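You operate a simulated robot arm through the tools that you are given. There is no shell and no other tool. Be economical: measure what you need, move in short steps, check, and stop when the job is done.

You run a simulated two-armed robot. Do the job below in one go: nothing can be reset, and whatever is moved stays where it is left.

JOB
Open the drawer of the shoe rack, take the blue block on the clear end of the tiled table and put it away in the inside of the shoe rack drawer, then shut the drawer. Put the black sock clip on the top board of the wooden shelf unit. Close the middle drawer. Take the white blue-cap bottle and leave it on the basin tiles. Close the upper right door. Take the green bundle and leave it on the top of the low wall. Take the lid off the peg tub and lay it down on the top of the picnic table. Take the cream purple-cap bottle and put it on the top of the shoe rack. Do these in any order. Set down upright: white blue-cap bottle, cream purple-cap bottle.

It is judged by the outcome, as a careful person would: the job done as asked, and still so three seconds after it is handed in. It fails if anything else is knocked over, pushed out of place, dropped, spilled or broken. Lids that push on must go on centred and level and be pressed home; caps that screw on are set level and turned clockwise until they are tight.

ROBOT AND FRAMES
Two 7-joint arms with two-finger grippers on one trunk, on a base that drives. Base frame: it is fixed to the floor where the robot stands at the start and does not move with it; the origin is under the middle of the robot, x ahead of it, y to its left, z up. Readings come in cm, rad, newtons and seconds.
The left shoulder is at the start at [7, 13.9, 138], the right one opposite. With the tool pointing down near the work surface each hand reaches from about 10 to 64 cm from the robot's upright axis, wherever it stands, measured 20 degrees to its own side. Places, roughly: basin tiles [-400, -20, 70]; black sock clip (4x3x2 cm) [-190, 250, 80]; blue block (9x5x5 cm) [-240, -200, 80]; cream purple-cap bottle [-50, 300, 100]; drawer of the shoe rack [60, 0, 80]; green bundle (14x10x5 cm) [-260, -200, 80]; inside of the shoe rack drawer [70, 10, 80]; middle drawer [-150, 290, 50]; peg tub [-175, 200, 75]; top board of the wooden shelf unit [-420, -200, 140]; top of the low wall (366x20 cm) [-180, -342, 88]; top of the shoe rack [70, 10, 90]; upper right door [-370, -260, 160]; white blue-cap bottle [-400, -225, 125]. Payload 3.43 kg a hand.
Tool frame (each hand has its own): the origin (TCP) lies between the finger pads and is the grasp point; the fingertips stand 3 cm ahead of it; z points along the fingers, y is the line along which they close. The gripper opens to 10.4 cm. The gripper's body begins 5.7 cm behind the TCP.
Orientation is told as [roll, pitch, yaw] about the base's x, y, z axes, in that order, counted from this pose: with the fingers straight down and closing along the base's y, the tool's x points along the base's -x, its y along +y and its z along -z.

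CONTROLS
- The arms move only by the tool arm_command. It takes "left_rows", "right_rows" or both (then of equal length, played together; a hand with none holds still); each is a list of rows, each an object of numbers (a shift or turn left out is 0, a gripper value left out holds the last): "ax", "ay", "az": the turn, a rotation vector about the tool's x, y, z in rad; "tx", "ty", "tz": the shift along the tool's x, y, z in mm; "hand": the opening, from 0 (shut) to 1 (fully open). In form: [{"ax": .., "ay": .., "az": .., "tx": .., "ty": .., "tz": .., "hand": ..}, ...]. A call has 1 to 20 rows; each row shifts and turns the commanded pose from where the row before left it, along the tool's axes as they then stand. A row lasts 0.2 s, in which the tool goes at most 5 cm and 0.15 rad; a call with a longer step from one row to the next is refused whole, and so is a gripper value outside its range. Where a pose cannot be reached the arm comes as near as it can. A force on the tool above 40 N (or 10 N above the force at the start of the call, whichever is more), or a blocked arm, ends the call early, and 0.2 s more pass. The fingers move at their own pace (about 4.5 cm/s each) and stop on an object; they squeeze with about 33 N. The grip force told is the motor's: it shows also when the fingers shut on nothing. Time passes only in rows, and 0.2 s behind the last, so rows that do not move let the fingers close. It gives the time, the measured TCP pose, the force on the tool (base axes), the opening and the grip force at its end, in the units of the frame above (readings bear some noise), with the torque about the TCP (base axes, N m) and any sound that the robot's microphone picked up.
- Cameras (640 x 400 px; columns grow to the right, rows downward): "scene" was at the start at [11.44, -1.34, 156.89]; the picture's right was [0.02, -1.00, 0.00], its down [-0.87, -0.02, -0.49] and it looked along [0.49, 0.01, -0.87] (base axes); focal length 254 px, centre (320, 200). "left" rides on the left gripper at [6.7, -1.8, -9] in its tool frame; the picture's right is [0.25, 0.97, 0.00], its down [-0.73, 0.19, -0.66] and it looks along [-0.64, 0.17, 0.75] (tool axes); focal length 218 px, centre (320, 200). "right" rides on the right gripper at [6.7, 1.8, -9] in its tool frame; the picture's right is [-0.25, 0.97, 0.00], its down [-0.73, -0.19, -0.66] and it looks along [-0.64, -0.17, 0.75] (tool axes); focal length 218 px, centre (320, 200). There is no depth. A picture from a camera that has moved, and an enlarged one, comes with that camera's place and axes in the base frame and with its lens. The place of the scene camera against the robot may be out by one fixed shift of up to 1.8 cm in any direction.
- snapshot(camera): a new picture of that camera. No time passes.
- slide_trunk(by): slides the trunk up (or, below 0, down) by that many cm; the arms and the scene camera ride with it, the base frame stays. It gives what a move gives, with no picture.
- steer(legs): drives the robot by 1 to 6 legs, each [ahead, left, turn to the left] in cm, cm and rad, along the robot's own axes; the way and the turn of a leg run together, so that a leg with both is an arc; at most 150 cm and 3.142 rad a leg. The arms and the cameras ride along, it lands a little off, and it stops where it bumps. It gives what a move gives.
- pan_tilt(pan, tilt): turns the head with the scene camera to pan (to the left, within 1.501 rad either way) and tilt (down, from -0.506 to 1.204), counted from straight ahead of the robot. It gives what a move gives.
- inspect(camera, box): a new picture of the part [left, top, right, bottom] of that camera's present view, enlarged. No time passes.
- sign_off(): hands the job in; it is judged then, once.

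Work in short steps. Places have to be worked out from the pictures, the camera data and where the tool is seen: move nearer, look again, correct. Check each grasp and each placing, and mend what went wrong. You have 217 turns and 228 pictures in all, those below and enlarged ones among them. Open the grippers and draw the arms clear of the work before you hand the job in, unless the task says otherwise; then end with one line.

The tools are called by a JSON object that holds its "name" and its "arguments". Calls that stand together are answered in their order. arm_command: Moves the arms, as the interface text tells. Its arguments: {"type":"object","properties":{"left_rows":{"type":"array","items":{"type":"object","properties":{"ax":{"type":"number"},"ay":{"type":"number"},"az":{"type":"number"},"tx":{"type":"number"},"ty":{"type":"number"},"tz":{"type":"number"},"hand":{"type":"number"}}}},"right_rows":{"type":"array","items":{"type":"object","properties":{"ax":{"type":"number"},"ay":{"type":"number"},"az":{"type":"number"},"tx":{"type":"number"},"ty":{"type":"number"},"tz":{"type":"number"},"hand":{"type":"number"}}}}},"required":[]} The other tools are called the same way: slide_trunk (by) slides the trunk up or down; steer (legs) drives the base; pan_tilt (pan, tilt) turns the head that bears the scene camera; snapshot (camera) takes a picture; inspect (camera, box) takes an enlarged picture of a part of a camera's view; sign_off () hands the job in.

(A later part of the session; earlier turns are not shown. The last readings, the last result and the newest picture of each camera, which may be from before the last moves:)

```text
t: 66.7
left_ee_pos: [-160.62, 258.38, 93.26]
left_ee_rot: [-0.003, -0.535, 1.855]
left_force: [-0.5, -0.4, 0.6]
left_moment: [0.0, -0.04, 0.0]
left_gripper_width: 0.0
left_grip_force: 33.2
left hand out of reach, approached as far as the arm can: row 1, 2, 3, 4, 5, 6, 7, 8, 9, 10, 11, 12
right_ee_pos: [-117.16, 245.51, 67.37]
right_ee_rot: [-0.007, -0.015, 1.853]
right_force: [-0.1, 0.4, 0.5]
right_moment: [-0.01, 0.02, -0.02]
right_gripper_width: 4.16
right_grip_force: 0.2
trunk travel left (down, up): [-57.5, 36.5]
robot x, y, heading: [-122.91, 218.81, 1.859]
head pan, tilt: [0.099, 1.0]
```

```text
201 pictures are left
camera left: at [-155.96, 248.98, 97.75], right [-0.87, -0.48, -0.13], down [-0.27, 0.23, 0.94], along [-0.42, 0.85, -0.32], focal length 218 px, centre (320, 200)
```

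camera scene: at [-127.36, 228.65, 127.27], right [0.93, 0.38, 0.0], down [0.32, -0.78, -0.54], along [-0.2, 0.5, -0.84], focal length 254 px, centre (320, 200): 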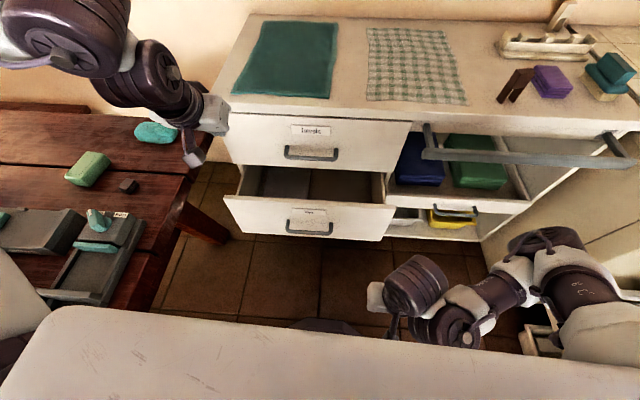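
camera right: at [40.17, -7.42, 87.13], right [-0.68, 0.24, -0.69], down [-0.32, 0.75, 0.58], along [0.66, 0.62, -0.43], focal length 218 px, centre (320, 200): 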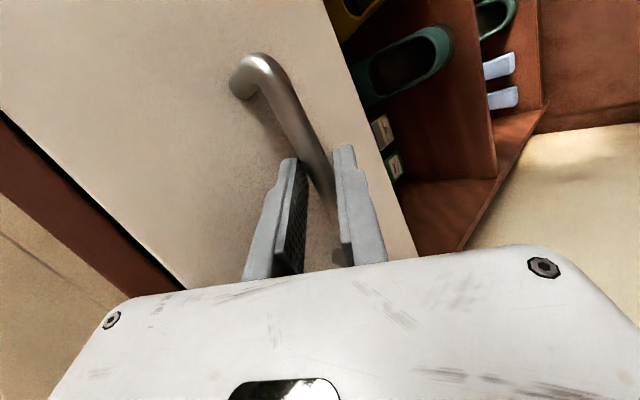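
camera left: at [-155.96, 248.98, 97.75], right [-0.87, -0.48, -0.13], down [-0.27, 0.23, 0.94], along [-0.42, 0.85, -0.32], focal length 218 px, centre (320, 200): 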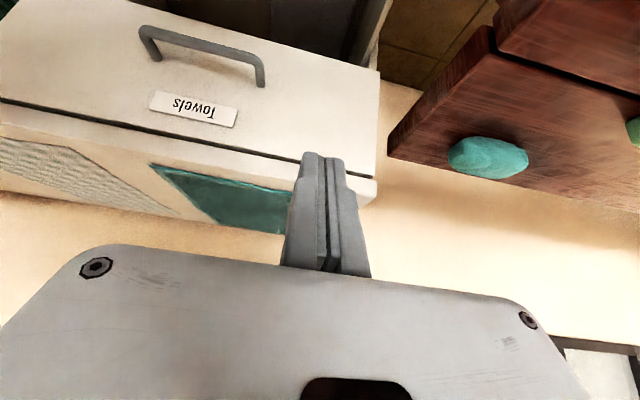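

I bring the left hand down and to the right in front of the drawer face.

{"name": "arm_command", "arguments": {"left_rows": [{"tx": 22, "ty": -10, "tz": 10}, {"tx": 22, "ty": -18, "tz": 18}, {"tx": 22, "ty": -22, "tz": 20}, {"tx": 22, "ty": -22, "tz": 20}, {"tx": 22, "ty": -22, "tz": 20}, {"tx": 22, "ty": -22, "tz": 20}, {"tx": 22, "ty": -22, "tz": 20}, {"tx": 22, "ty": -22, "tz": 20}, {"tx": 22, "ty": -22, "tz": 20}]}}

{"name": "snapshot", "arguments": {"camera": "scene"}}

{"name": "snapshot", "arguments": {"camera": "left"}}

```text
t: 68.7
left_ee_pos: [-160.41, 258.45, 93.38]
left_ee_rot: [0.0, -0.537, 1.855]
left_force: [0.8, 0.6, 0.0]
left_moment: [-0.03, -0.01, 0.02]
left_gripper_width: 0.0
left_grip_force: 33.4
left hand out of reach, approached as far as the arm can: row 1, 2, 3, 4, 5, 6, 7, 8, 9
right_ee_pos: [-117.19, 245.43, 67.38]
right_ee_rot: [-0.007, -0.013, 1.853]
right_force: [0.2, -0.1, -0.3]
right_moment: [-0.01, -0.01, 0.01]
right_gripper_width: 4.14
right_grip_force: 0.0
trunk travel left (down, up): [-57.5, 36.5]
robot x, y, heading: [-123.02, 218.61, 1.855]
head pan, tilt: [0.099, 1.0]
```

```text
200 pictures are left
camera scene: at [-127.34, 228.68, 127.27], right [0.93, 0.38, 0.0], down [0.32, -0.78, -0.54], along [-0.2, 0.5, -0.84], focal length 254 px, centre (320, 200)
```

scene: 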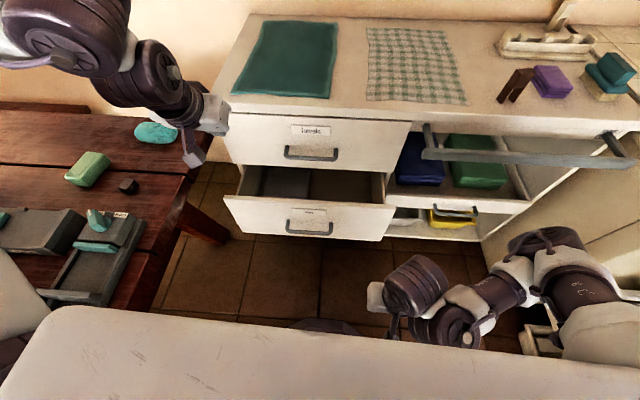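

```text
199 pictures are left
camera left: at [-155.94, 249.01, 97.75], right [-0.87, -0.48, -0.13], down [-0.27, 0.23, 0.94], along [-0.42, 0.85, -0.32], focal length 218 px, centre (320, 200)
```

left: 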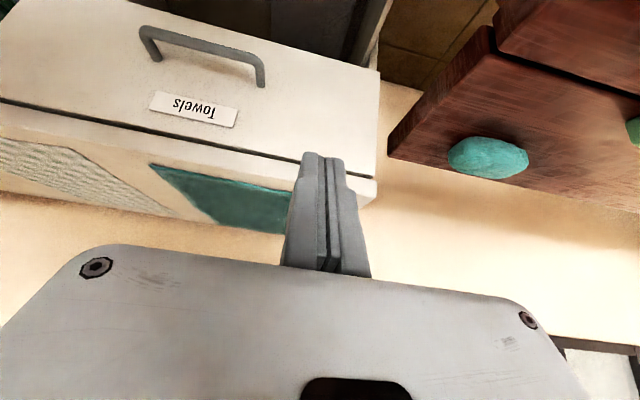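

The left arm seems caught at a joint limit. I undo the tilt and try moving outward/forward first.

{"name": "arm_command", "arguments": {"left_rows": [{"ay": 0.134}, {"ay": 0.134}, {"ay": 0.134}, {"ay": 0.134}, {"tx": -30}, {"tx": -30}, {"tx": -30}, {"tz": 30}, {"tz": 30}, {"tz": 30}]}}

```text
t: 70.9
left_ee_pos: [-164.17, 264.01, 84.0]
left_ee_rot: [-0.004, -0.002, 1.855]
left_force: [0.4, -0.3, -1.2]
left_moment: [-0.01, -0.01, -0.01]
left_gripper_width: 0.0
left_grip_force: 32.9
left hand out of reach, approached as far as the arm can: row 7, 10
right_ee_pos: [-117.19, 245.49, 67.39]
right_ee_rot: [-0.008, -0.014, 1.855]
right_force: [-0.3, 0.4, 0.2]
right_moment: [-0.02, 0.01, -0.03]
right_gripper_width: 4.15
right_grip_force: 0.0
trunk travel left (down, up): [-57.5, 36.5]
robot x, y, heading: [-123.13, 218.65, 1.859]
head pan, tilt: [0.099, 1.0]
```

{"name": "arm_command", "arguments": {"left_rows": [{"tx": 30}, {"tx": 30}, {"tz": 30}, {"tz": 30}, {"tx": 30, "tz": 20}, {"tx": 30}]}}

{"name": "snapshot", "arguments": {"camera": "scene"}}

```text
t: 72.3
left_ee_pos: [-160.6, 252.35, 75.95]
left_ee_rot: [0.0, -0.001, 1.857]
left_force: [1.2, -0.1, 0.0]
left_moment: [0.02, 0.02, 0.01]
left_gripper_width: 0.01
left_grip_force: 33.0
right_ee_pos: [-117.1, 245.56, 67.37]
right_ee_rot: [-0.008, -0.015, 1.854]
right_force: [-0.1, 0.1, -1.1]
right_moment: [0.02, 0.0, 0.0]
right_gripper_width: 4.15
right_grip_force: 0.0
trunk travel left (down, up): [-57.5, 36.5]
robot x, y, heading: [-122.91, 218.83, 1.857]
head pan, tilt: [0.099, 1.0]
```

```text
198 pictures are left
camera scene: at [-127.31, 228.59, 127.28], right [0.93, 0.38, 0.0], down [0.32, -0.78, -0.54], along [-0.2, 0.5, -0.84], focal length 254 px, centre (320, 200)
```

scene: 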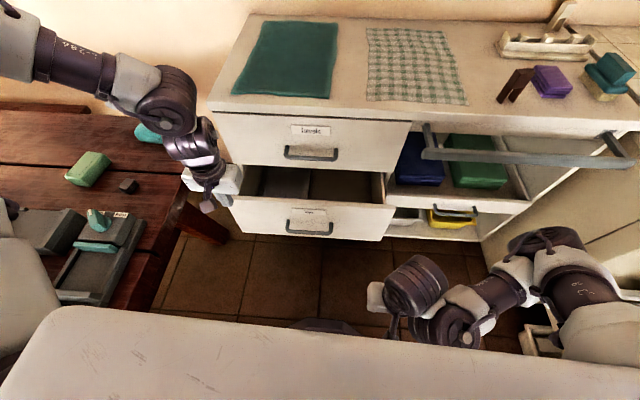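

The arm moves freely again. Shift it right and back a bit, then down.

{"name": "arm_command", "arguments": {"left_rows": [{"tx": 20}, {"tx": 20, "ty": -20}, {"tx": 10, "ty": -30}, {"ty": -30}, {"ty": -30}, {"ty": -30}, {"ty": -30}, {"ty": -30, "tz": 20}, {"ty": -20, "tz": 20}, {"tz": 20}]}}

{"name": "snapshot", "arguments": {"camera": "scene"}}

{"name": "snapshot", "arguments": {"camera": "left"}}

```text
t: 74.5
left_ee_pos: [-155.9, 252.26, 76.46]
left_ee_rot: [-0.004, 0.002, 1.856]
left_force: [0.6, -0.9, 0.6]
left_moment: [0.02, -0.02, -0.02]
left_gripper_width: 0.02
left_grip_force: 33.1
left hand out of reach, approached as far as the arm can: row 3, 4, 5, 6, 7, 8, 9, 10
right_ee_pos: [-117.31, 245.56, 67.36]
right_ee_rot: [-0.007, -0.013, 1.853]
right_force: [-0.3, -0.1, 0.0]
right_moment: [-0.01, -0.02, -0.01]
right_gripper_width: 4.18
right_grip_force: 0.0
trunk travel left (down, up): [-57.5, 36.5]
robot x, y, heading: [-122.71, 218.85, 1.86]
head pan, tilt: [0.099, 1.0]
```

```text
197 pictures are left
camera scene: at [-127.4, 228.68, 127.27], right [0.93, 0.38, 0.0], down [0.32, -0.78, -0.54], along [-0.2, 0.5, -0.84], focal length 254 px, centre (320, 200)
```

scene: 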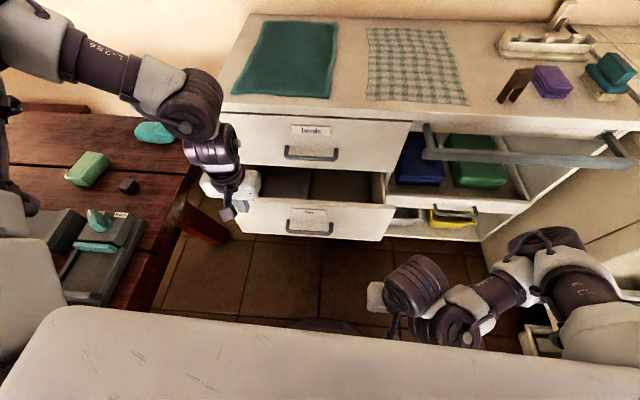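

```text
196 pictures are left
camera left: at [-152.31, 246.41, 85.67], right [-0.86, -0.51, 0.0], down [-0.39, 0.65, 0.66], along [-0.34, 0.56, -0.75], focal length 218 px, centre (320, 200)
```

left: 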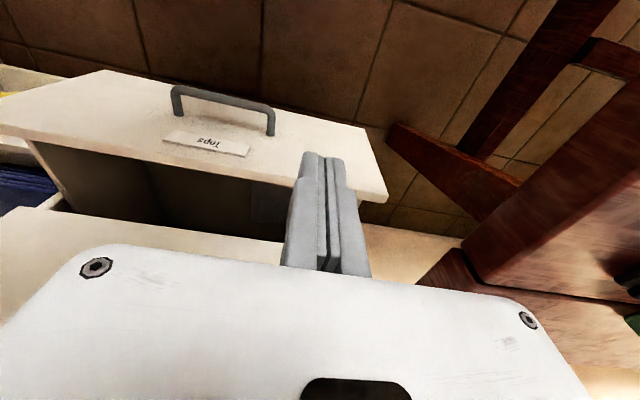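

The limit is the folded elbow (wrist too near the shoulder), so I go down first and then right.

{"name": "arm_command", "arguments": {"left_rows": [{"tz": 30}, {"tz": 40}, {"tz": 40}, {"ty": -30, "tz": 20}, {"ty": -40}, {"ty": -40}, {"ty": -40}, {"ty": -30}]}}

{"name": "snapshot", "arguments": {"camera": "scene"}}

{"name": "snapshot", "arguments": {"camera": "left"}}

```text
t: 76.3
left_ee_pos: [-155.35, 251.32, 76.53]
left_ee_rot: [-0.004, 0.002, 1.852]
left_force: [-0.2, 0.7, 0.1]
left_moment: [0.0, -0.02, 0.0]
left_gripper_width: 0.02
left_grip_force: 33.2
left hand out of reach, approached as far as the arm can: row 1, 2, 3, 4, 5, 6, 7, 8
right_ee_pos: [-117.17, 245.45, 67.33]
right_ee_rot: [-0.008, -0.013, 1.854]
right_force: [-0.5, 0.3, -0.7]
right_moment: [0.03, -0.02, 0.0]
right_gripper_width: 4.16
right_grip_force: 0.0
trunk travel left (down, up): [-57.5, 36.5]
robot x, y, heading: [-122.99, 219.02, 1.856]
head pan, tilt: [0.099, 1.0]
```

```text
195 pictures are left
camera scene: at [-127.33, 228.68, 127.27], right [0.93, 0.38, 0.0], down [0.32, -0.78, -0.54], along [-0.2, 0.5, -0.84], focal length 254 px, centre (320, 200)
```

scene: 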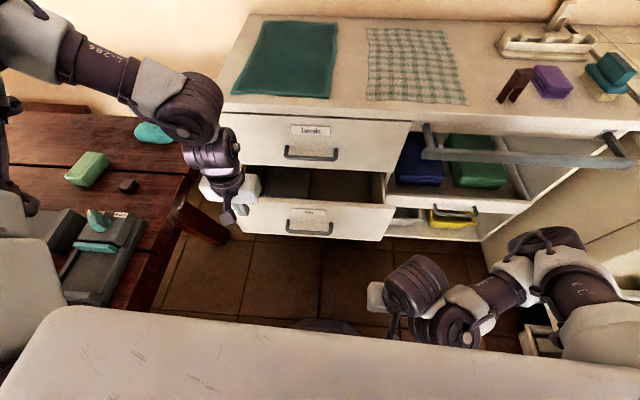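

```text
194 pictures are left
camera left: at [-151.89, 245.62, 85.64], right [-0.86, -0.51, 0.0], down [-0.39, 0.65, 0.65], along [-0.33, 0.56, -0.76], focal length 218 px, centre (320, 200)
```

left: 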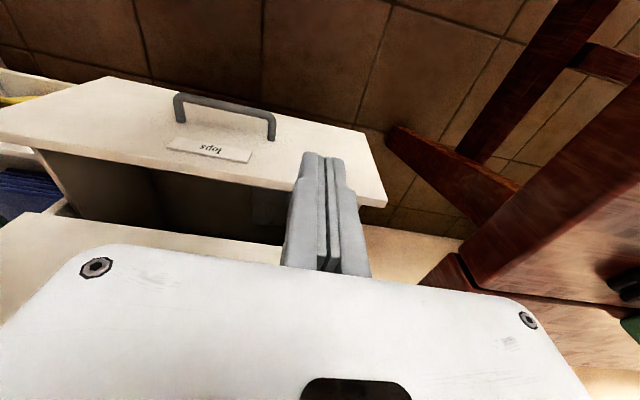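

I back the base 14 cm so the arm can work further out, then extend forward and descend.

{"name": "steer", "arguments": {"legs": [[-14, 0, 0]]}}

{"name": "arm_command", "arguments": {"left_rows": [{"tx": -30}, {"tx": -30}, {"tx": -20, "ty": 20}, {"tz": 30}, {"tz": 30}, {"tz": 30}, {"tz": 30}]}}

{"name": "snapshot", "arguments": {"camera": "scene"}}

```text
t: 77.6
left_ee_pos: [-151.45, 238.41, 76.61]
left_ee_rot: [-0.004, 0.002, 1.846]
left_force: [-0.5, -0.3, 0.4]
left_moment: [0.04, -0.02, 0.01]
left_gripper_width: 0.02
left_grip_force: 33.1
right_ee_pos: [-113.15, 232.23, 67.4]
right_ee_rot: [-0.008, -0.014, 1.85]
right_force: [-0.4, -0.1, -0.9]
right_moment: [-0.01, 0.02, 0.01]
right_gripper_width: 4.16
right_grip_force: 0.0
trunk travel left (down, up): [-57.5, 36.5]
robot x, y, heading: [-119.27, 205.68, 1.855]
head pan, tilt: [0.099, 1.0]
```

```text
t: 79.2
left_ee_pos: [-159.66, 240.42, 71.91]
left_ee_rot: [-0.005, 0.002, 1.846]
left_force: [0.1, 0.3, 0.4]
left_moment: [-0.03, 0.01, -0.04]
left_gripper_width: 0.01
left_grip_force: 32.9
left hand out of reach, approached as far as the arm can: row 1, 2, 4, 5, 6, 7
right_ee_pos: [-113.18, 232.33, 67.32]
right_ee_rot: [-0.005, -0.015, 1.849]
right_force: [0.2, 0.1, -0.5]
right_moment: [-0.03, 0.01, -0.04]
right_gripper_width: 4.19
right_grip_force: 0.1
trunk travel left (down, up): [-57.5, 36.5]
robot x, y, heading: [-119.17, 205.78, 1.851]
head pan, tilt: [0.099, 1.0]
```

```text
193 pictures are left
camera scene: at [-123.45, 215.43, 127.27], right [0.93, 0.37, 0.0], down [0.31, -0.78, -0.54], along [-0.2, 0.5, -0.84], focal length 254 px, centre (320, 200)
```

scene: 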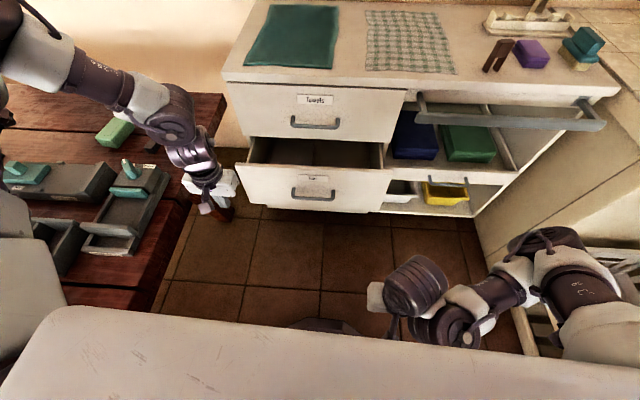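

I'll use the right hand instead: extend it forward at this lowered height.

{"name": "arm_command", "arguments": {"right_rows": [{"tx": -25, "hand": 0}, {"tx": -25}, {"tx": -25}, {"tx": -25}, {"tx": -25}, {"tx": -25}, {"tx": -25}]}}

{"name": "snapshot", "arguments": {"camera": "scene"}}

```text
t: 80.8
left_ee_pos: [-159.7, 240.52, 71.99]
left_ee_rot: [-0.006, 0.0, 1.847]
left_force: [0.9, -0.5, -0.6]
left_moment: [0.02, -0.01, 0.0]
left_gripper_width: 0.0
left_grip_force: 32.5
right_ee_pos: [-111.79, 236.81, 62.86]
right_ee_rot: [-0.005, -0.021, 1.851]
right_force: [0.1, -0.2, 0.3]
right_moment: [0.0, 0.03, -0.01]
right_gripper_width: 0.0
right_grip_force: 32.5
right hand out of reach, approached as far as the arm can: row 1, 2, 3, 4, 5, 6, 7
trunk travel left (down, up): [-57.5, 36.5]
robot x, y, heading: [-119.32, 205.77, 1.856]
head pan, tilt: [0.099, 1.0]
```

```text
192 pictures are left
camera scene: at [-123.42, 215.45, 127.27], right [0.93, 0.37, 0.0], down [0.31, -0.78, -0.54], along [-0.2, 0.5, -0.84], focal length 254 px, centre (320, 200)
```

scene: 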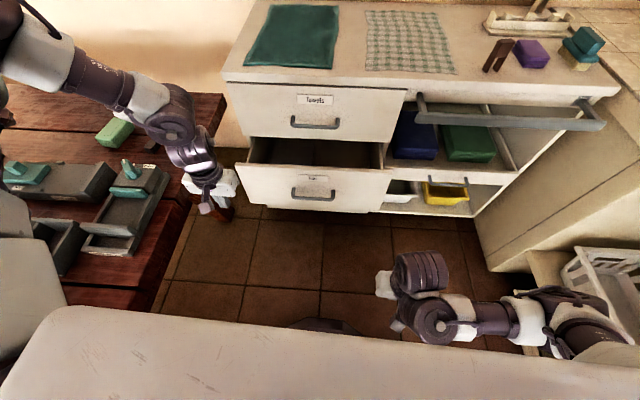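

Both elbows have drifted into awkward poses. I raise the trunk and try to bring both hands back to their start-like poses.

{"name": "slide_trunk", "arguments": {"by": 30}}

{"name": "arm_command", "arguments": {"right_rows": [{"ty": -30, "tx": -10}, {"ty": -30, "tx": -10}, {"ty": -30, "tx": -10}, {"ty": -30, "tx": -10}, {"tx": -40}, {"tx": -40}, {"tx": -40, "tz": -20}, {"tx": -40, "tz": -30}, {"tz": -40}, {"tz": -40}, {"tz": -40}, {"ty": 20, "tz": -30}, {"ty": 20, "tz": -30}, {"ty": 20, "tz": -20}]}}

{"name": "snapshot", "arguments": {"camera": "scene"}}

```text
t: 83.8
left_ee_pos: [-159.76, 240.43, 101.9]
left_ee_rot: [-0.005, 0.002, 1.847]
left_force: [-0.4, 0.5, 0.3]
left_moment: [-0.01, 0.01, -0.01]
left_gripper_width: 0.0
left_grip_force: 32.9
right_ee_pos: [-111.83, 236.67, 92.92]
right_ee_rot: [-0.006, -0.02, 1.851]
right_force: [0.9, -0.1, -0.3]
right_moment: [-0.01, 0.0, 0.01]
right_gripper_width: 0.0
right_grip_force: 33.1
trunk travel left (down, up): [-87.5, 6.5]
robot x, y, heading: [-118.87, 205.62, 1.854]
head pan, tilt: [0.099, 1.0]
```

```text
t: 86.8
left_ee_pos: [-159.62, 240.43, 101.92]
left_ee_rot: [-0.004, 0.002, 1.846]
left_force: [0.2, 0.8, 0.5]
left_moment: [0.04, 0.0, -0.01]
left_gripper_width: 0.0
left_grip_force: 32.7
right_ee_pos: [-105.62, 253.72, 93.8]
right_ee_rot: [-0.005, -0.021, 1.85]
right_force: [-0.1, 0.3, -0.3]
right_moment: [0.0, -0.02, -0.01]
right_gripper_width: 0.02
right_grip_force: 33.0
right hand out of reach, approached as far as the arm can: row 7, 8, 9, 10, 11, 12, 13, 14
trunk travel left (down, up): [-87.5, 6.5]
robot x, y, heading: [-119.39, 205.9, 1.853]
head pan, tilt: [0.099, 1.0]
```

```text
191 pictures are left
camera scene: at [-123.44, 215.45, 157.27], right [0.93, 0.37, 0.0], down [0.31, -0.78, -0.54], along [-0.2, 0.5, -0.84], focal length 254 px, centre (320, 200)
```

scene: 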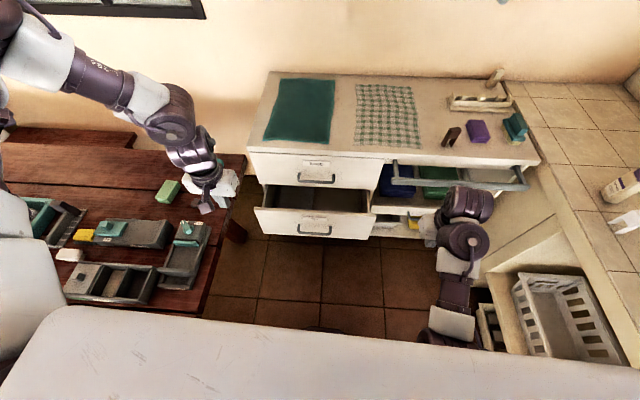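

The right arm is now in a good elbow-down shape. I shift the right hand left toward the push line and lift the left hand clear of the table.

{"name": "arm_command", "arguments": {"right_rows": [{"ty": 30}, {"ty": 30}, {"ty": 30}, {"ty": 30}, {"ty": 30}, {"ty": 30}, {"ty": 30}, {}], "left_rows": [{"tz": -30}, {"tz": -30}, {"tz": -30}, {"tz": -30}, {"tx": -20, "tz": -20}, {"tx": -20, "tz": -20}, {"tx": -20}, {"tx": -20}]}}

{"name": "snapshot", "arguments": {"camera": "scene"}}

```text
t: 88.6
left_ee_pos: [-162.01, 248.24, 117.82]
left_ee_rot: [-0.005, 0.001, 1.847]
left_force: [0.2, 0.5, 0.0]
left_moment: [-0.03, 0.0, 0.0]
left_gripper_width: 0.0
left_grip_force: 33.1
right_ee_pos: [-125.78, 248.17, 93.57]
right_ee_rot: [-0.004, -0.02, 1.85]
right_force: [0.4, -0.1, -0.5]
right_moment: [0.0, 0.01, 0.03]
right_gripper_width: 0.0
right_grip_force: 32.9
trunk travel left (down, up): [-87.5, 6.5]
robot x, y, heading: [-119.45, 205.35, 1.859]
head pan, tilt: [0.099, 1.0]
```

```text
190 pictures are left
camera scene: at [-123.47, 215.65, 157.26], right [0.93, 0.37, 0.0], down [0.31, -0.78, -0.54], along [-0.2, 0.5, -0.84], focal length 254 px, centre (320, 200)
```

scene: 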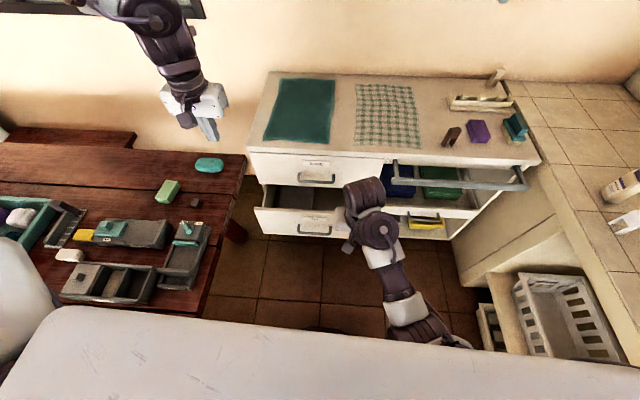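

Now tilt the right fingers 0.5 rad forward, and lower the trunk 36 cm so the tips are at mid-face height.

{"name": "arm_command", "arguments": {"right_rows": [{"ay": -0.125}, {"ay": -0.125}, {"ay": -0.125}, {"ay": -0.125}]}}

{"name": "slide_trunk", "arguments": {"by": -36}}

{"name": "snapshot", "arguments": {"camera": "right"}}

{"name": "snapshot", "arguments": {"camera": "scene"}}

```text
t: 89.6
left_ee_pos: [-161.89, 248.1, 117.88]
left_ee_rot: [-0.003, 0.002, 1.846]
left_force: [-0.2, 0.2, -0.2]
left_moment: [0.02, 0.05, -0.01]
left_gripper_width: 0.0
left_grip_force: 32.8
right_ee_pos: [-125.57, 248.12, 93.47]
right_ee_rot: [-0.003, -0.522, 1.85]
right_force: [-0.5, -0.7, -0.4]
right_moment: [0.02, -0.02, -0.02]
right_gripper_width: 0.0
right_grip_force: 33.0
trunk travel left (down, up): [-87.5, 6.5]
robot x, y, heading: [-119.63, 205.77, 1.854]
head pan, tilt: [0.099, 1.0]
```

```text
t: 93.1
left_ee_pos: [-161.99, 248.09, 81.96]
left_ee_rot: [-0.005, 0.003, 1.847]
left_force: [-0.3, 0.0, -0.4]
left_moment: [0.02, -0.04, -0.02]
left_gripper_width: 0.03
left_grip_force: 33.2
right_ee_pos: [-125.58, 248.05, 57.63]
right_ee_rot: [-0.006, -0.522, 1.854]
right_force: [1.3, 0.6, 0.5]
right_moment: [0.0, -0.02, 0.0]
right_gripper_width: 0.0
right_grip_force: 32.7
trunk travel left (down, up): [-51.5, 42.5]
robot x, y, heading: [-119.1, 205.59, 1.86]
head pan, tilt: [0.099, 1.0]
```

```text
189 pictures are left
camera right: at [-124.66, 237.67, 61.93], right [-0.99, -0.06, 0.12], down [0.09, 0.34, 0.93], along [-0.09, 0.94, -0.34], focal length 218 px, centre (320, 200)
```

right: 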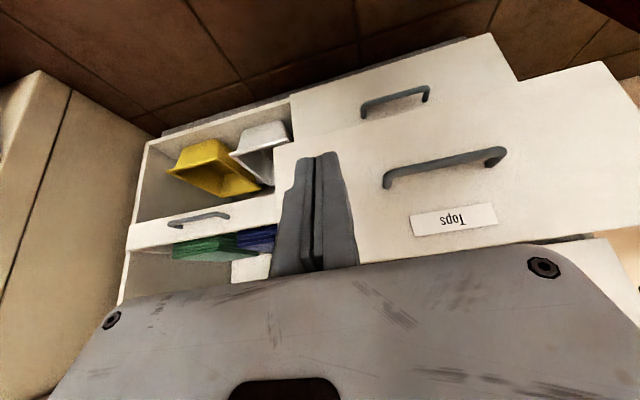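

```text
188 pictures are left
camera scene: at [-123.42, 215.44, 121.28], right [0.93, 0.37, 0.0], down [0.31, -0.78, -0.54], along [-0.2, 0.5, -0.84], focal length 254 px, centre (320, 200)
```

scene: 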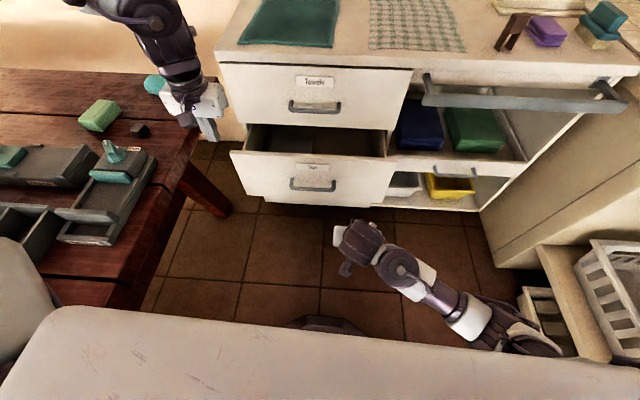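

The push height should be a bit lower (handle z≈47). I raise the left hand clear of the cabinet top, shift the right hand 3 cm left, and lower the trunk 5 cm.

{"name": "arm_command", "arguments": {"left_rows": [{"tz": -40}, {"tz": -40}, {"tz": -40}, {"tz": -40}, {"tz": -40}, {"tz": -40}], "right_rows": [{"ty": 15}, {"ty": 15}, {}, {}, {}, {}]}}

{"name": "slide_trunk", "arguments": {"by": -5}}

{"name": "steer", "arguments": {"legs": [[22, 0, 0]]}}

{"name": "snapshot", "arguments": {"camera": "scene"}}

{"name": "snapshot", "arguments": {"camera": "right"}}

```text
t: 94.5
left_ee_pos: [-162.2, 243.49, 101.96]
left_ee_rot: [-0.009, -0.004, 1.846]
left_force: [-0.7, -0.7, 0.4]
left_moment: [-0.01, 0.03, 0.01]
left_gripper_width: 0.02
left_grip_force: 33.8
left hand out of reach, approached as far as the arm can: row 4, 5, 6
right_ee_pos: [-128.64, 247.26, 57.43]
right_ee_rot: [-0.005, -0.521, 1.853]
right_force: [0.3, -0.8, -0.3]
right_moment: [-0.01, 0.02, 0.03]
right_gripper_width: 0.02
right_grip_force: 33.6
trunk travel left (down, up): [-51.5, 42.5]
robot x, y, heading: [-119.53, 205.48, 1.859]
head pan, tilt: [0.099, 1.0]
```

```text
t: 95.4
left_ee_pos: [-162.26, 243.51, 96.93]
left_ee_rot: [-0.008, -0.005, 1.848]
left_force: [-0.2, 1.2, 0.3]
left_moment: [0.0, -0.02, 0.01]
left_gripper_width: 0.02
left_grip_force: 33.6
right_ee_pos: [-128.73, 247.3, 52.37]
right_ee_rot: [-0.005, -0.52, 1.853]
right_force: [0.4, -0.2, -0.7]
right_moment: [-0.02, 0.01, 0.05]
right_gripper_width: 0.0
right_grip_force: 33.6
trunk travel left (down, up): [-46.5, 47.5]
robot x, y, heading: [-119.39, 205.7, 1.855]
head pan, tilt: [0.099, 1.0]
```

```text
t: 97.1
left_ee_pos: [-168.6, 264.22, 96.84]
left_ee_rot: [-0.006, -0.001, 1.853]
left_force: [-0.1, 0.8, 0.0]
left_moment: [-0.01, -0.05, -0.03]
left_gripper_width: 0.0
left_grip_force: 33.3
right_ee_pos: [-134.96, 268.22, 52.34]
right_ee_rot: [-0.005, -0.519, 1.86]
right_force: [0.9, 0.9, -0.1]
right_moment: [0.02, 0.03, -0.04]
right_gripper_width: 0.01
right_grip_force: 32.8
trunk travel left (down, up): [-46.5, 47.5]
robot x, y, heading: [-125.39, 226.18, 1.862]
head pan, tilt: [0.099, 1.0]
```

```text
187 pictures are left
camera scene: at [-129.65, 236.46, 116.26], right [0.93, 0.38, 0.0], down [0.32, -0.78, -0.54], along [-0.2, 0.5, -0.84], focal length 254 px, centre (320, 200)
```

scene: 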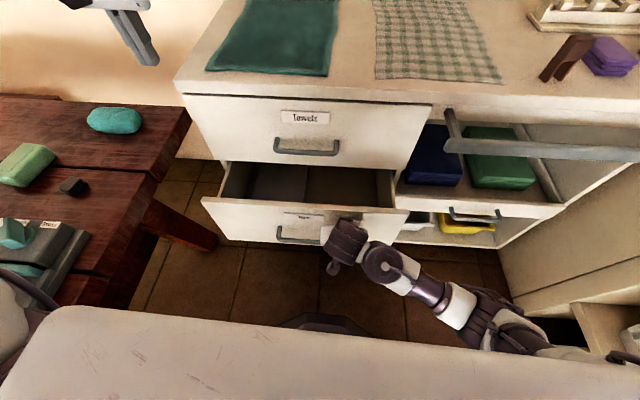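

```text
186 pictures are left
camera right: at [-133.91, 257.82, 56.73], right [-0.99, -0.06, 0.12], down [0.09, 0.35, 0.93], along [-0.1, 0.94, -0.34], focal length 218 px, centre (320, 200)
```

right: 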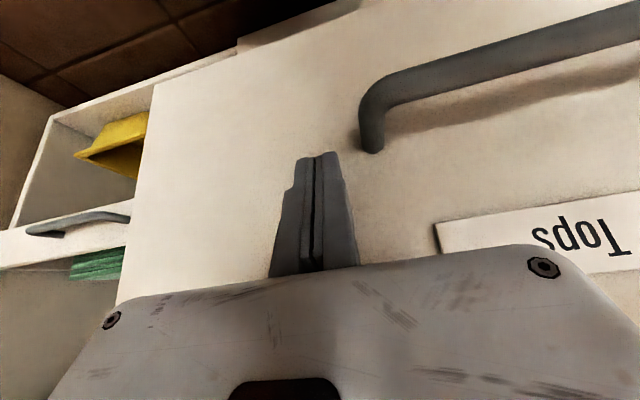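

Fingers are nearly on the face right of the handle. Continue driving forward.

{"name": "steer", "arguments": {"legs": [[14, 0, 0]]}}

{"name": "snapshot", "arguments": {"camera": "scene"}}

```text
t: 98.4
left_ee_pos: [-172.76, 277.71, 96.82]
left_ee_rot: [-0.008, -0.002, 1.854]
left_force: [-1.0, 0.2, -1.2]
left_moment: [-0.04, -0.04, 0.02]
left_gripper_width: 0.0
left_grip_force: 33.1
right_ee_pos: [-139.07, 281.67, 52.34]
right_ee_rot: [-0.007, -0.521, 1.862]
right_force: [-0.1, 0.0, -0.1]
right_moment: [-0.01, -0.02, 0.0]
right_gripper_width: 0.01
right_grip_force: 34.9
trunk travel left (down, up): [-46.5, 47.5]
robot x, y, heading: [-129.34, 240.37, 1.862]
head pan, tilt: [0.099, 1.0]
```

```text
185 pictures are left
camera scene: at [-133.71, 249.98, 116.26], right [0.92, 0.38, 0.0], down [0.32, -0.78, -0.54], along [-0.21, 0.5, -0.84], focal length 254 px, centre (320, 200)
```

scene: 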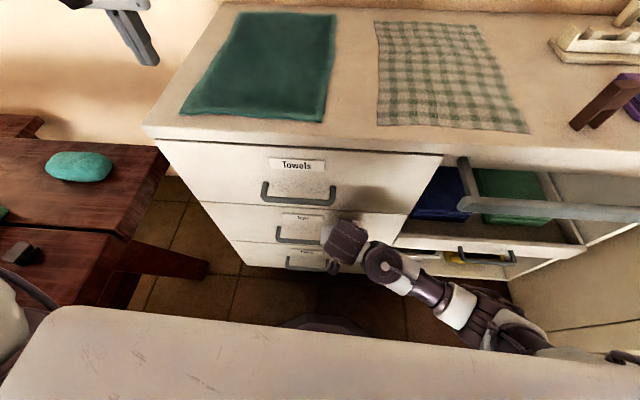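

Almost shut; push a couple more cm until resistance, then look closely.

{"name": "steer", "arguments": {"legs": [[3, 0, 0]]}}

{"name": "inspect", "arguments": {"camera": "scene", "box": [150, 120, 470, 290]}}

```text
t: 99.2
left_ee_pos: [-172.95, 278.86, 96.78]
left_ee_rot: [-0.007, -0.003, 1.852]
left_force: [-0.1, -0.7, 0.5]
left_moment: [-0.02, 0.06, -0.02]
left_gripper_width: 0.0
left_grip_force: 32.5
right_ee_pos: [-139.27, 282.0, 52.1]
right_ee_rot: [-0.012, -0.507, 1.873]
right_force: [0.6, -4.8, 2.0]
right_moment: [-0.05, 0.02, 0.04]
right_gripper_width: 0.03
right_grip_force: 34.9
trunk travel left (down, up): [-46.5, 47.5]
robot x, y, heading: [-130.04, 241.23, 1.862]
head pan, tilt: [0.099, 1.0]
stopped in leg 1: the force on the tool passed its limit at 72 N (the readings are from after the stop); the commanded pose is now the measured one
```

```text
2.00 times, centred on (310, 205) of scene
camera zoom: at [-133.96, 250.98, 116.27], right [0.93, 0.38, 0.0], down [0.32, -0.78, -0.54], along [-0.21, 0.5, -0.84], focal length 508 px, centre (340, 190)
```

zoom: 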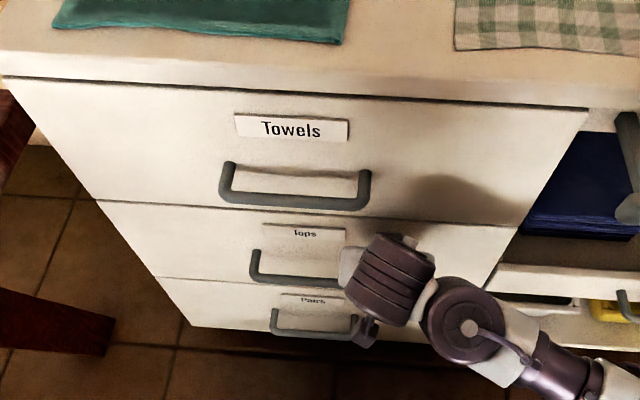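

Middle drawer is shut. Back off, raise the trunk, and look at the picnic table.

{"name": "steer", "arguments": {"legs": [[-35, 0, 0]]}}

{"name": "slide_trunk", "arguments": {"by": 36}}

{"name": "pan_tilt", "arguments": {"pan": 1.1, "tilt": 0.8}}

{"name": "snapshot", "arguments": {"camera": "scene"}}

{"name": "snapshot", "arguments": {"camera": "left"}}

```text
t: 101.5
left_ee_pos: [-163.12, 245.04, 96.78]
left_ee_rot: [-0.008, -0.005, 1.86]
left_force: [-0.3, -0.3, 0.3]
left_moment: [0.03, -0.01, 0.0]
left_gripper_width: 0.0
left_grip_force: 32.8
right_ee_pos: [-129.53, 248.66, 52.05]
right_ee_rot: [-0.014, -0.51, 1.878]
right_force: [-0.1, 0.1, 0.1]
right_moment: [0.02, -0.02, -0.01]
right_gripper_width: 0.0
right_grip_force: 34.5
trunk travel left (down, up): [-46.5, 47.5]
robot x, y, heading: [-119.55, 208.16, 1.87]
head pan, tilt: [0.099, 1.0]
```

```text
t: 105.0
left_ee_pos: [-163.13, 245.13, 132.75]
left_ee_rot: [-0.007, -0.003, 1.861]
left_force: [-0.3, -0.9, -0.2]
left_moment: [0.03, 0.0, -0.03]
left_gripper_width: 0.0
left_grip_force: 33.4
right_ee_pos: [-129.5, 248.72, 88.14]
right_ee_rot: [-0.014, -0.51, 1.878]
right_force: [-0.3, 0.2, 0.3]
right_moment: [0.02, 0.0, 0.0]
right_gripper_width: 0.0
right_grip_force: 34.4
trunk travel left (down, up): [-82.5, 11.5]
robot x, y, heading: [-119.59, 207.81, 1.866]
head pan, tilt: [0.099, 1.0]
```

```text
t: 106.3
left_ee_pos: [-163.2, 245.08, 132.81]
left_ee_rot: [-0.009, -0.003, 1.859]
left_force: [1.1, -0.2, 0.7]
left_moment: [-0.01, 0.01, 0.0]
left_gripper_width: 0.0
left_grip_force: 33.3
right_ee_pos: [-129.48, 248.73, 88.13]
right_ee_rot: [-0.014, -0.509, 1.877]
right_force: [-0.4, -0.3, 0.2]
right_moment: [-0.01, 0.05, -0.02]
right_gripper_width: 0.0
right_grip_force: 34.0
trunk travel left (down, up): [-82.5, 11.5]
robot x, y, heading: [-119.73, 207.99, 1.868]
head pan, tilt: [1.1, 0.799]
```

```text
183 pictures are left
camera scene: at [-129.25, 212.62, 153.78], right [0.17, 0.98, 0.0], down [0.71, -0.12, -0.7], along [-0.69, 0.12, -0.72], focal length 254 px, centre (320, 200)
```

scene: 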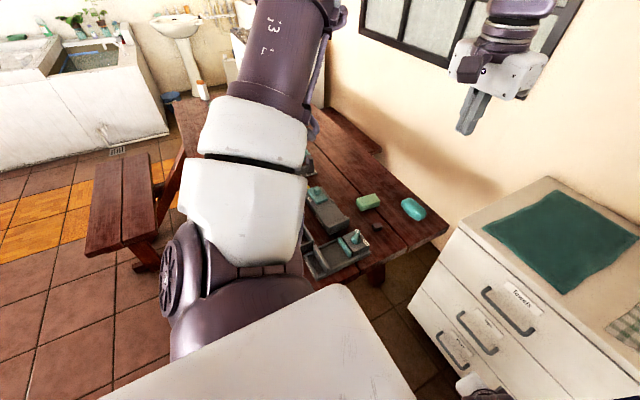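

```text
182 pictures are left
camera left: at [-159.62, 239.3, 141.94], right [-0.85, -0.52, -0.01], down [-0.4, 0.64, 0.66], along [-0.34, 0.56, -0.75], focal length 218 px, centre (320, 200)
```

left: 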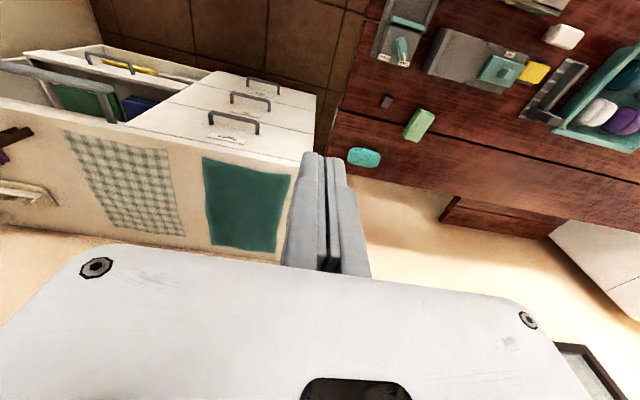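

The small dark block at about [-187, 245.5] should be the clip. I raise the right hand and turn to face the table end.

{"name": "arm_command", "arguments": {"right_rows": [{"ay": 0.128}, {"ay": 0.128}, {"ay": 0.128}, {"ay": 0.128}, {"tz": -30}, {"tz": -30}, {"tz": -30}, {"tz": -30}, {"tz": -30}, {"tz": -30}]}}

{"name": "steer", "arguments": {"legs": [[0, 0, 1.27]]}}

{"name": "pan_tilt", "arguments": {"pan": 0.0, "tilt": 0.95}}

{"name": "snapshot", "arguments": {"camera": "scene"}}

```text
t: 108.5
left_ee_pos: [-163.22, 245.19, 132.76]
left_ee_rot: [-0.006, -0.003, 1.862]
left_force: [0.9, 0.0, 0.2]
left_moment: [0.02, 0.01, -0.01]
left_gripper_width: 0.02
left_grip_force: 33.7
right_ee_pos: [-129.67, 248.61, 89.02]
right_ee_rot: [-0.013, 0.003, 1.873]
right_force: [0.2, 0.3, -0.3]
right_moment: [-0.01, -0.01, 0.0]
right_gripper_width: 0.0
right_grip_force: 34.3
right hand out of reach, approached as far as the arm can: row 5, 6, 7, 8, 9, 10
trunk travel left (down, up): [-82.5, 11.5]
robot x, y, heading: [-119.79, 208.14, 1.871]
head pan, tilt: [1.1, 0.799]
```

```text
t: 112.0
left_ee_pos: [-168.58, 178.12, 132.81]
left_ee_rot: [-0.007, -0.002, 3.115]
left_force: [-0.5, -0.1, 0.5]
left_moment: [0.01, -0.03, -0.01]
left_gripper_width: 0.0
left_grip_force: 32.8
right_ee_pos: [-161.48, 211.12, 89.06]
right_ee_rot: [-0.014, 0.0, 3.126]
right_force: [-0.4, -0.1, 0.1]
right_moment: [-0.01, 0.0, -0.02]
right_gripper_width: 0.0
right_grip_force: 34.7
trunk travel left (down, up): [-82.5, 11.5]
robot x, y, heading: [-119.56, 208.08, 3.123]
head pan, tilt: [1.1, 0.799]
```

```text
t: 113.3
left_ee_pos: [-168.71, 178.07, 132.76]
left_ee_rot: [-0.007, -0.003, 3.115]
left_force: [0.6, -0.8, 0.3]
left_moment: [-0.02, 0.0, 0.02]
left_gripper_width: 0.0
left_grip_force: 32.9
right_ee_pos: [-161.54, 211.13, 89.03]
right_ee_rot: [-0.012, 0.002, 3.126]
right_force: [0.0, 0.2, 0.1]
right_moment: [0.03, 0.03, -0.03]
right_gripper_width: 0.0
right_grip_force: 34.8
trunk travel left (down, up): [-82.5, 11.5]
robot x, y, heading: [-119.62, 208.1, 3.126]
head pan, tilt: [0.0, 0.949]
```

```text
181 pictures are left
camera scene: at [-132.12, 206.62, 152.63], right [0.02, 1.0, 0.0], down [0.81, -0.01, -0.58], along [-0.58, 0.01, -0.81], focal length 254 px, centre (320, 200)
```

scene: 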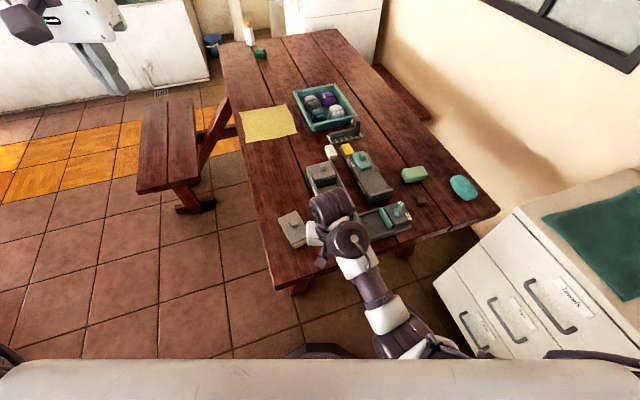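

The peg tub is at the near corner, about [-174, 198]. Zoom in on it.

{"name": "inspect", "arguments": {"camera": "scene", "box": [250, 130, 490, 290]}}

{"name": "snapshot", "arguments": {"camera": "right"}}

{"name": "snapshot", "arguments": {"camera": "left"}}

```text
2.50 times, centred on (370, 210) of scene
camera zoom: at [-132.12, 206.62, 152.63], right [0.02, 1.0, 0.0], down [0.81, -0.01, -0.58], along [-0.58, 0.01, -0.81], focal length 636 px, centre (195, 175)
```

zoom: 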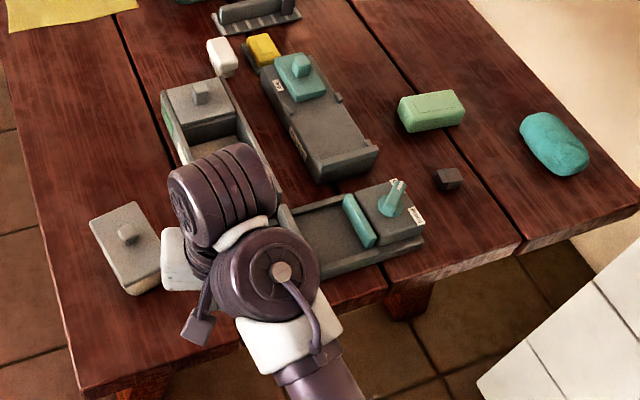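

```text
179 pictures are left
camera right: at [-154.88, 209.09, 97.93], right [-0.27, -0.96, -0.01], down [-0.73, 0.19, 0.66], along [-0.63, 0.18, -0.75], focal length 218 px, centre (320, 200)
```

right: 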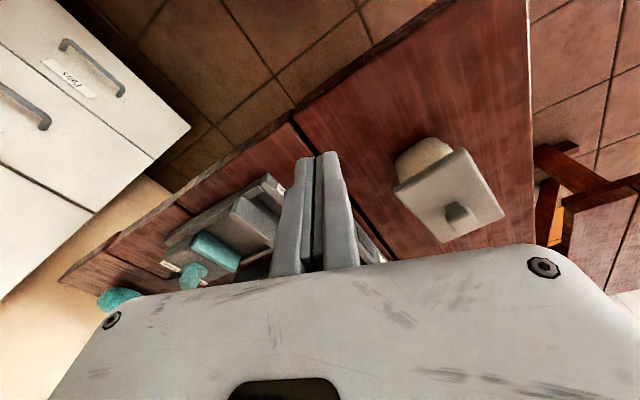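

```text
178 pictures are left
camera left: at [-161.81, 179.69, 141.94], right [0.23, -0.97, -0.01], down [-0.73, -0.18, 0.66], along [-0.64, -0.14, -0.75], focal length 218 px, centre (320, 200)
```

left: 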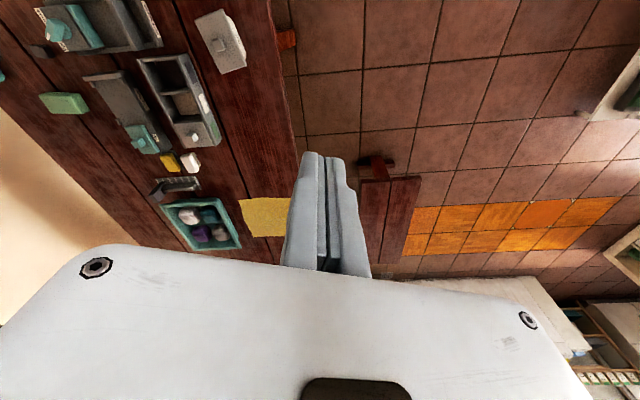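

Triangulated knob: about [-172.7, 200.4, 82.8]. Zoom on it to see its orientation.

{"name": "inspect", "arguments": {"camera": "right", "box": [370, 110, 530, 260]}}

```text
2.67 times, centred on (450, 185) of right
camera zoom: at [-154.88, 209.09, 97.93], right [-0.27, -0.96, -0.01], down [-0.73, 0.19, 0.66], along [-0.63, 0.18, -0.75], focal length 582 px, centre (-27, 240)
```

zoom: 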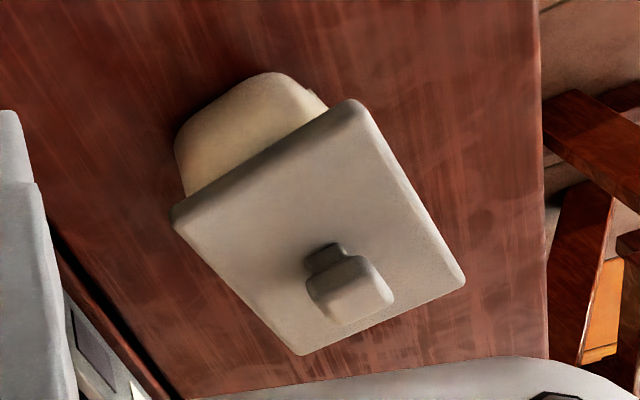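

Move the right hand over the knob at the same height, turn to match the lid, and open halfway.

{"name": "arm_command", "arguments": {"right_rows": [{"tx": -28, "ty": 27, "hand": 0.45}, {"tx": -28, "ty": 27}, {"tx": -28, "ty": 27}, {"tx": -28, "ty": 26}, {"az": -0.11}, {"az": -0.11}, {"az": -0.11}]}}

{"name": "snapshot", "arguments": {"camera": "right"}}

{"name": "snapshot", "arguments": {"camera": "left"}}

```text
t: 115.1
left_ee_pos: [-168.53, 178.06, 132.78]
left_ee_rot: [-0.006, -0.005, 3.115]
left_force: [0.8, 0.4, 0.9]
left_moment: [-0.03, 0.01, 0.01]
left_gripper_width: 0.0
left_grip_force: 33.4
right_ee_pos: [-173.87, 204.91, 87.48]
right_ee_rot: [-0.068, 0.02, -2.864]
right_force: [0.3, -0.4, 0.3]
right_moment: [0.0, -0.02, -0.02]
right_gripper_width: 4.69
right_grip_force: 0.0
trunk travel left (down, up): [-82.5, 11.5]
robot x, y, heading: [-119.62, 207.92, 3.119]
head pan, tilt: [0.0, 0.949]
stopped in row 7 (right hand): the arm was blocked; the commanded pose is now the measured one
```

```text
176 pictures are left
camera right: at [-167.09, 204.41, 96.36], right [0.02, -1.0, -0.07], down [-0.75, -0.06, 0.65], along [-0.66, 0.04, -0.75], focal length 218 px, centre (320, 200)
```

right: 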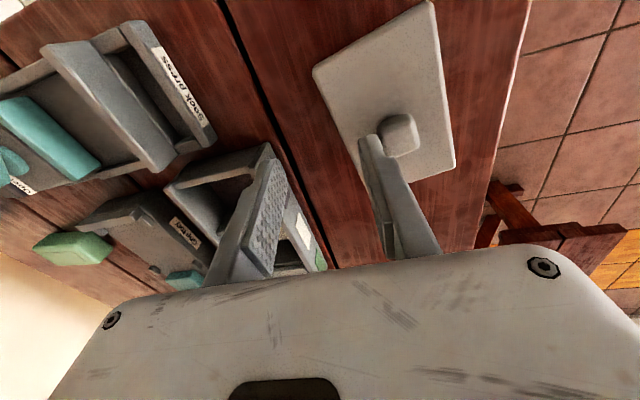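

```text
175 pictures are left
camera left: at [-161.81, 179.7, 141.94], right [0.23, -0.97, -0.01], down [-0.73, -0.18, 0.66], along [-0.64, -0.14, -0.75], focal length 218 px, centre (320, 200)
```

left: 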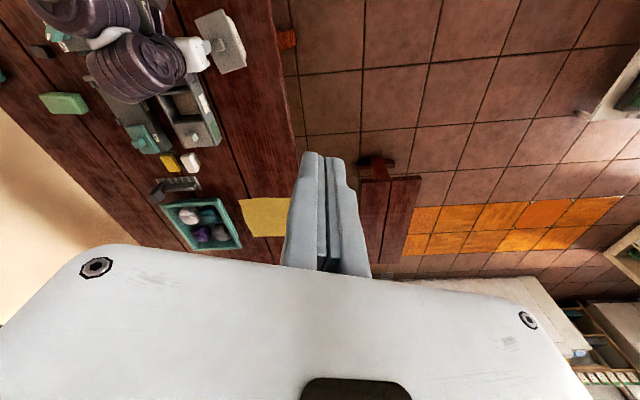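

A finger touched the knob's side. I raise by the trunk 5 cm, then shift over the knob.

{"name": "slide_trunk", "arguments": {"by": 5}}

{"name": "arm_command", "arguments": {"right_rows": [{"ty": 23, "hand": 0.55}, {"ty": 23}, {"ax": 0.03, "ay": -0.02}]}}

{"name": "snapshot", "arguments": {"camera": "right"}}

```text
t: 116.0
left_ee_pos: [-168.67, 178.08, 137.81]
left_ee_rot: [-0.006, -0.002, 3.115]
left_force: [0.4, 0.8, 0.0]
left_moment: [0.0, -0.02, 0.02]
left_gripper_width: 0.0
left_grip_force: 33.4
right_ee_pos: [-173.99, 204.75, 92.42]
right_ee_rot: [-0.067, 0.021, -2.865]
right_force: [-0.5, 0.1, -0.2]
right_moment: [-0.04, -0.02, 0.02]
right_gripper_width: 4.67
right_grip_force: 0.0
trunk travel left (down, up): [-87.5, 6.5]
robot x, y, heading: [-119.53, 207.78, 3.121]
head pan, tilt: [0.0, 0.949]
```

```text
t: 117.0
left_ee_pos: [-168.55, 178.04, 137.84]
left_ee_rot: [-0.006, -0.004, 3.114]
left_force: [-0.3, 0.7, 0.3]
left_moment: [0.02, 0.01, 0.03]
left_gripper_width: 0.0
left_grip_force: 32.7
right_ee_pos: [-174.44, 203.65, 91.94]
right_ee_rot: [-0.138, -0.009, -2.895]
right_force: [-0.2, -1.1, -0.5]
right_moment: [-0.01, 0.04, -0.01]
right_gripper_width: 5.71
right_grip_force: 0.1
trunk travel left (down, up): [-87.5, 6.5]
robot x, y, heading: [-119.59, 207.98, 3.122]
head pan, tilt: [0.0, 0.949]
stopped in row 3 (right hand): the arm was blocked; the commanded pose is now the measured one
```

```text
174 pictures are left
camera right: at [-167.15, 202.48, 100.45], right [-0.01, -0.99, -0.13], down [-0.73, -0.08, 0.68], along [-0.69, 0.1, -0.72], focal length 218 px, centre (320, 200)
```

right: 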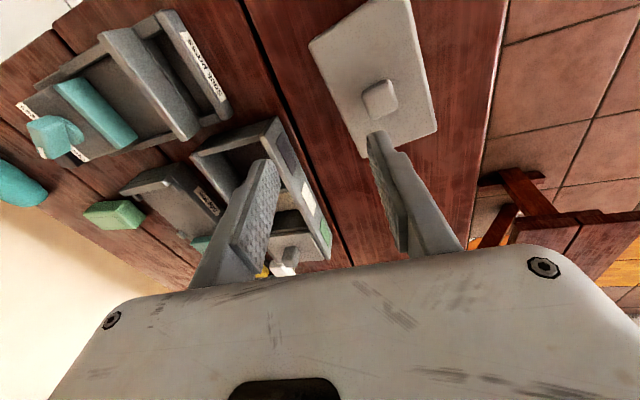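

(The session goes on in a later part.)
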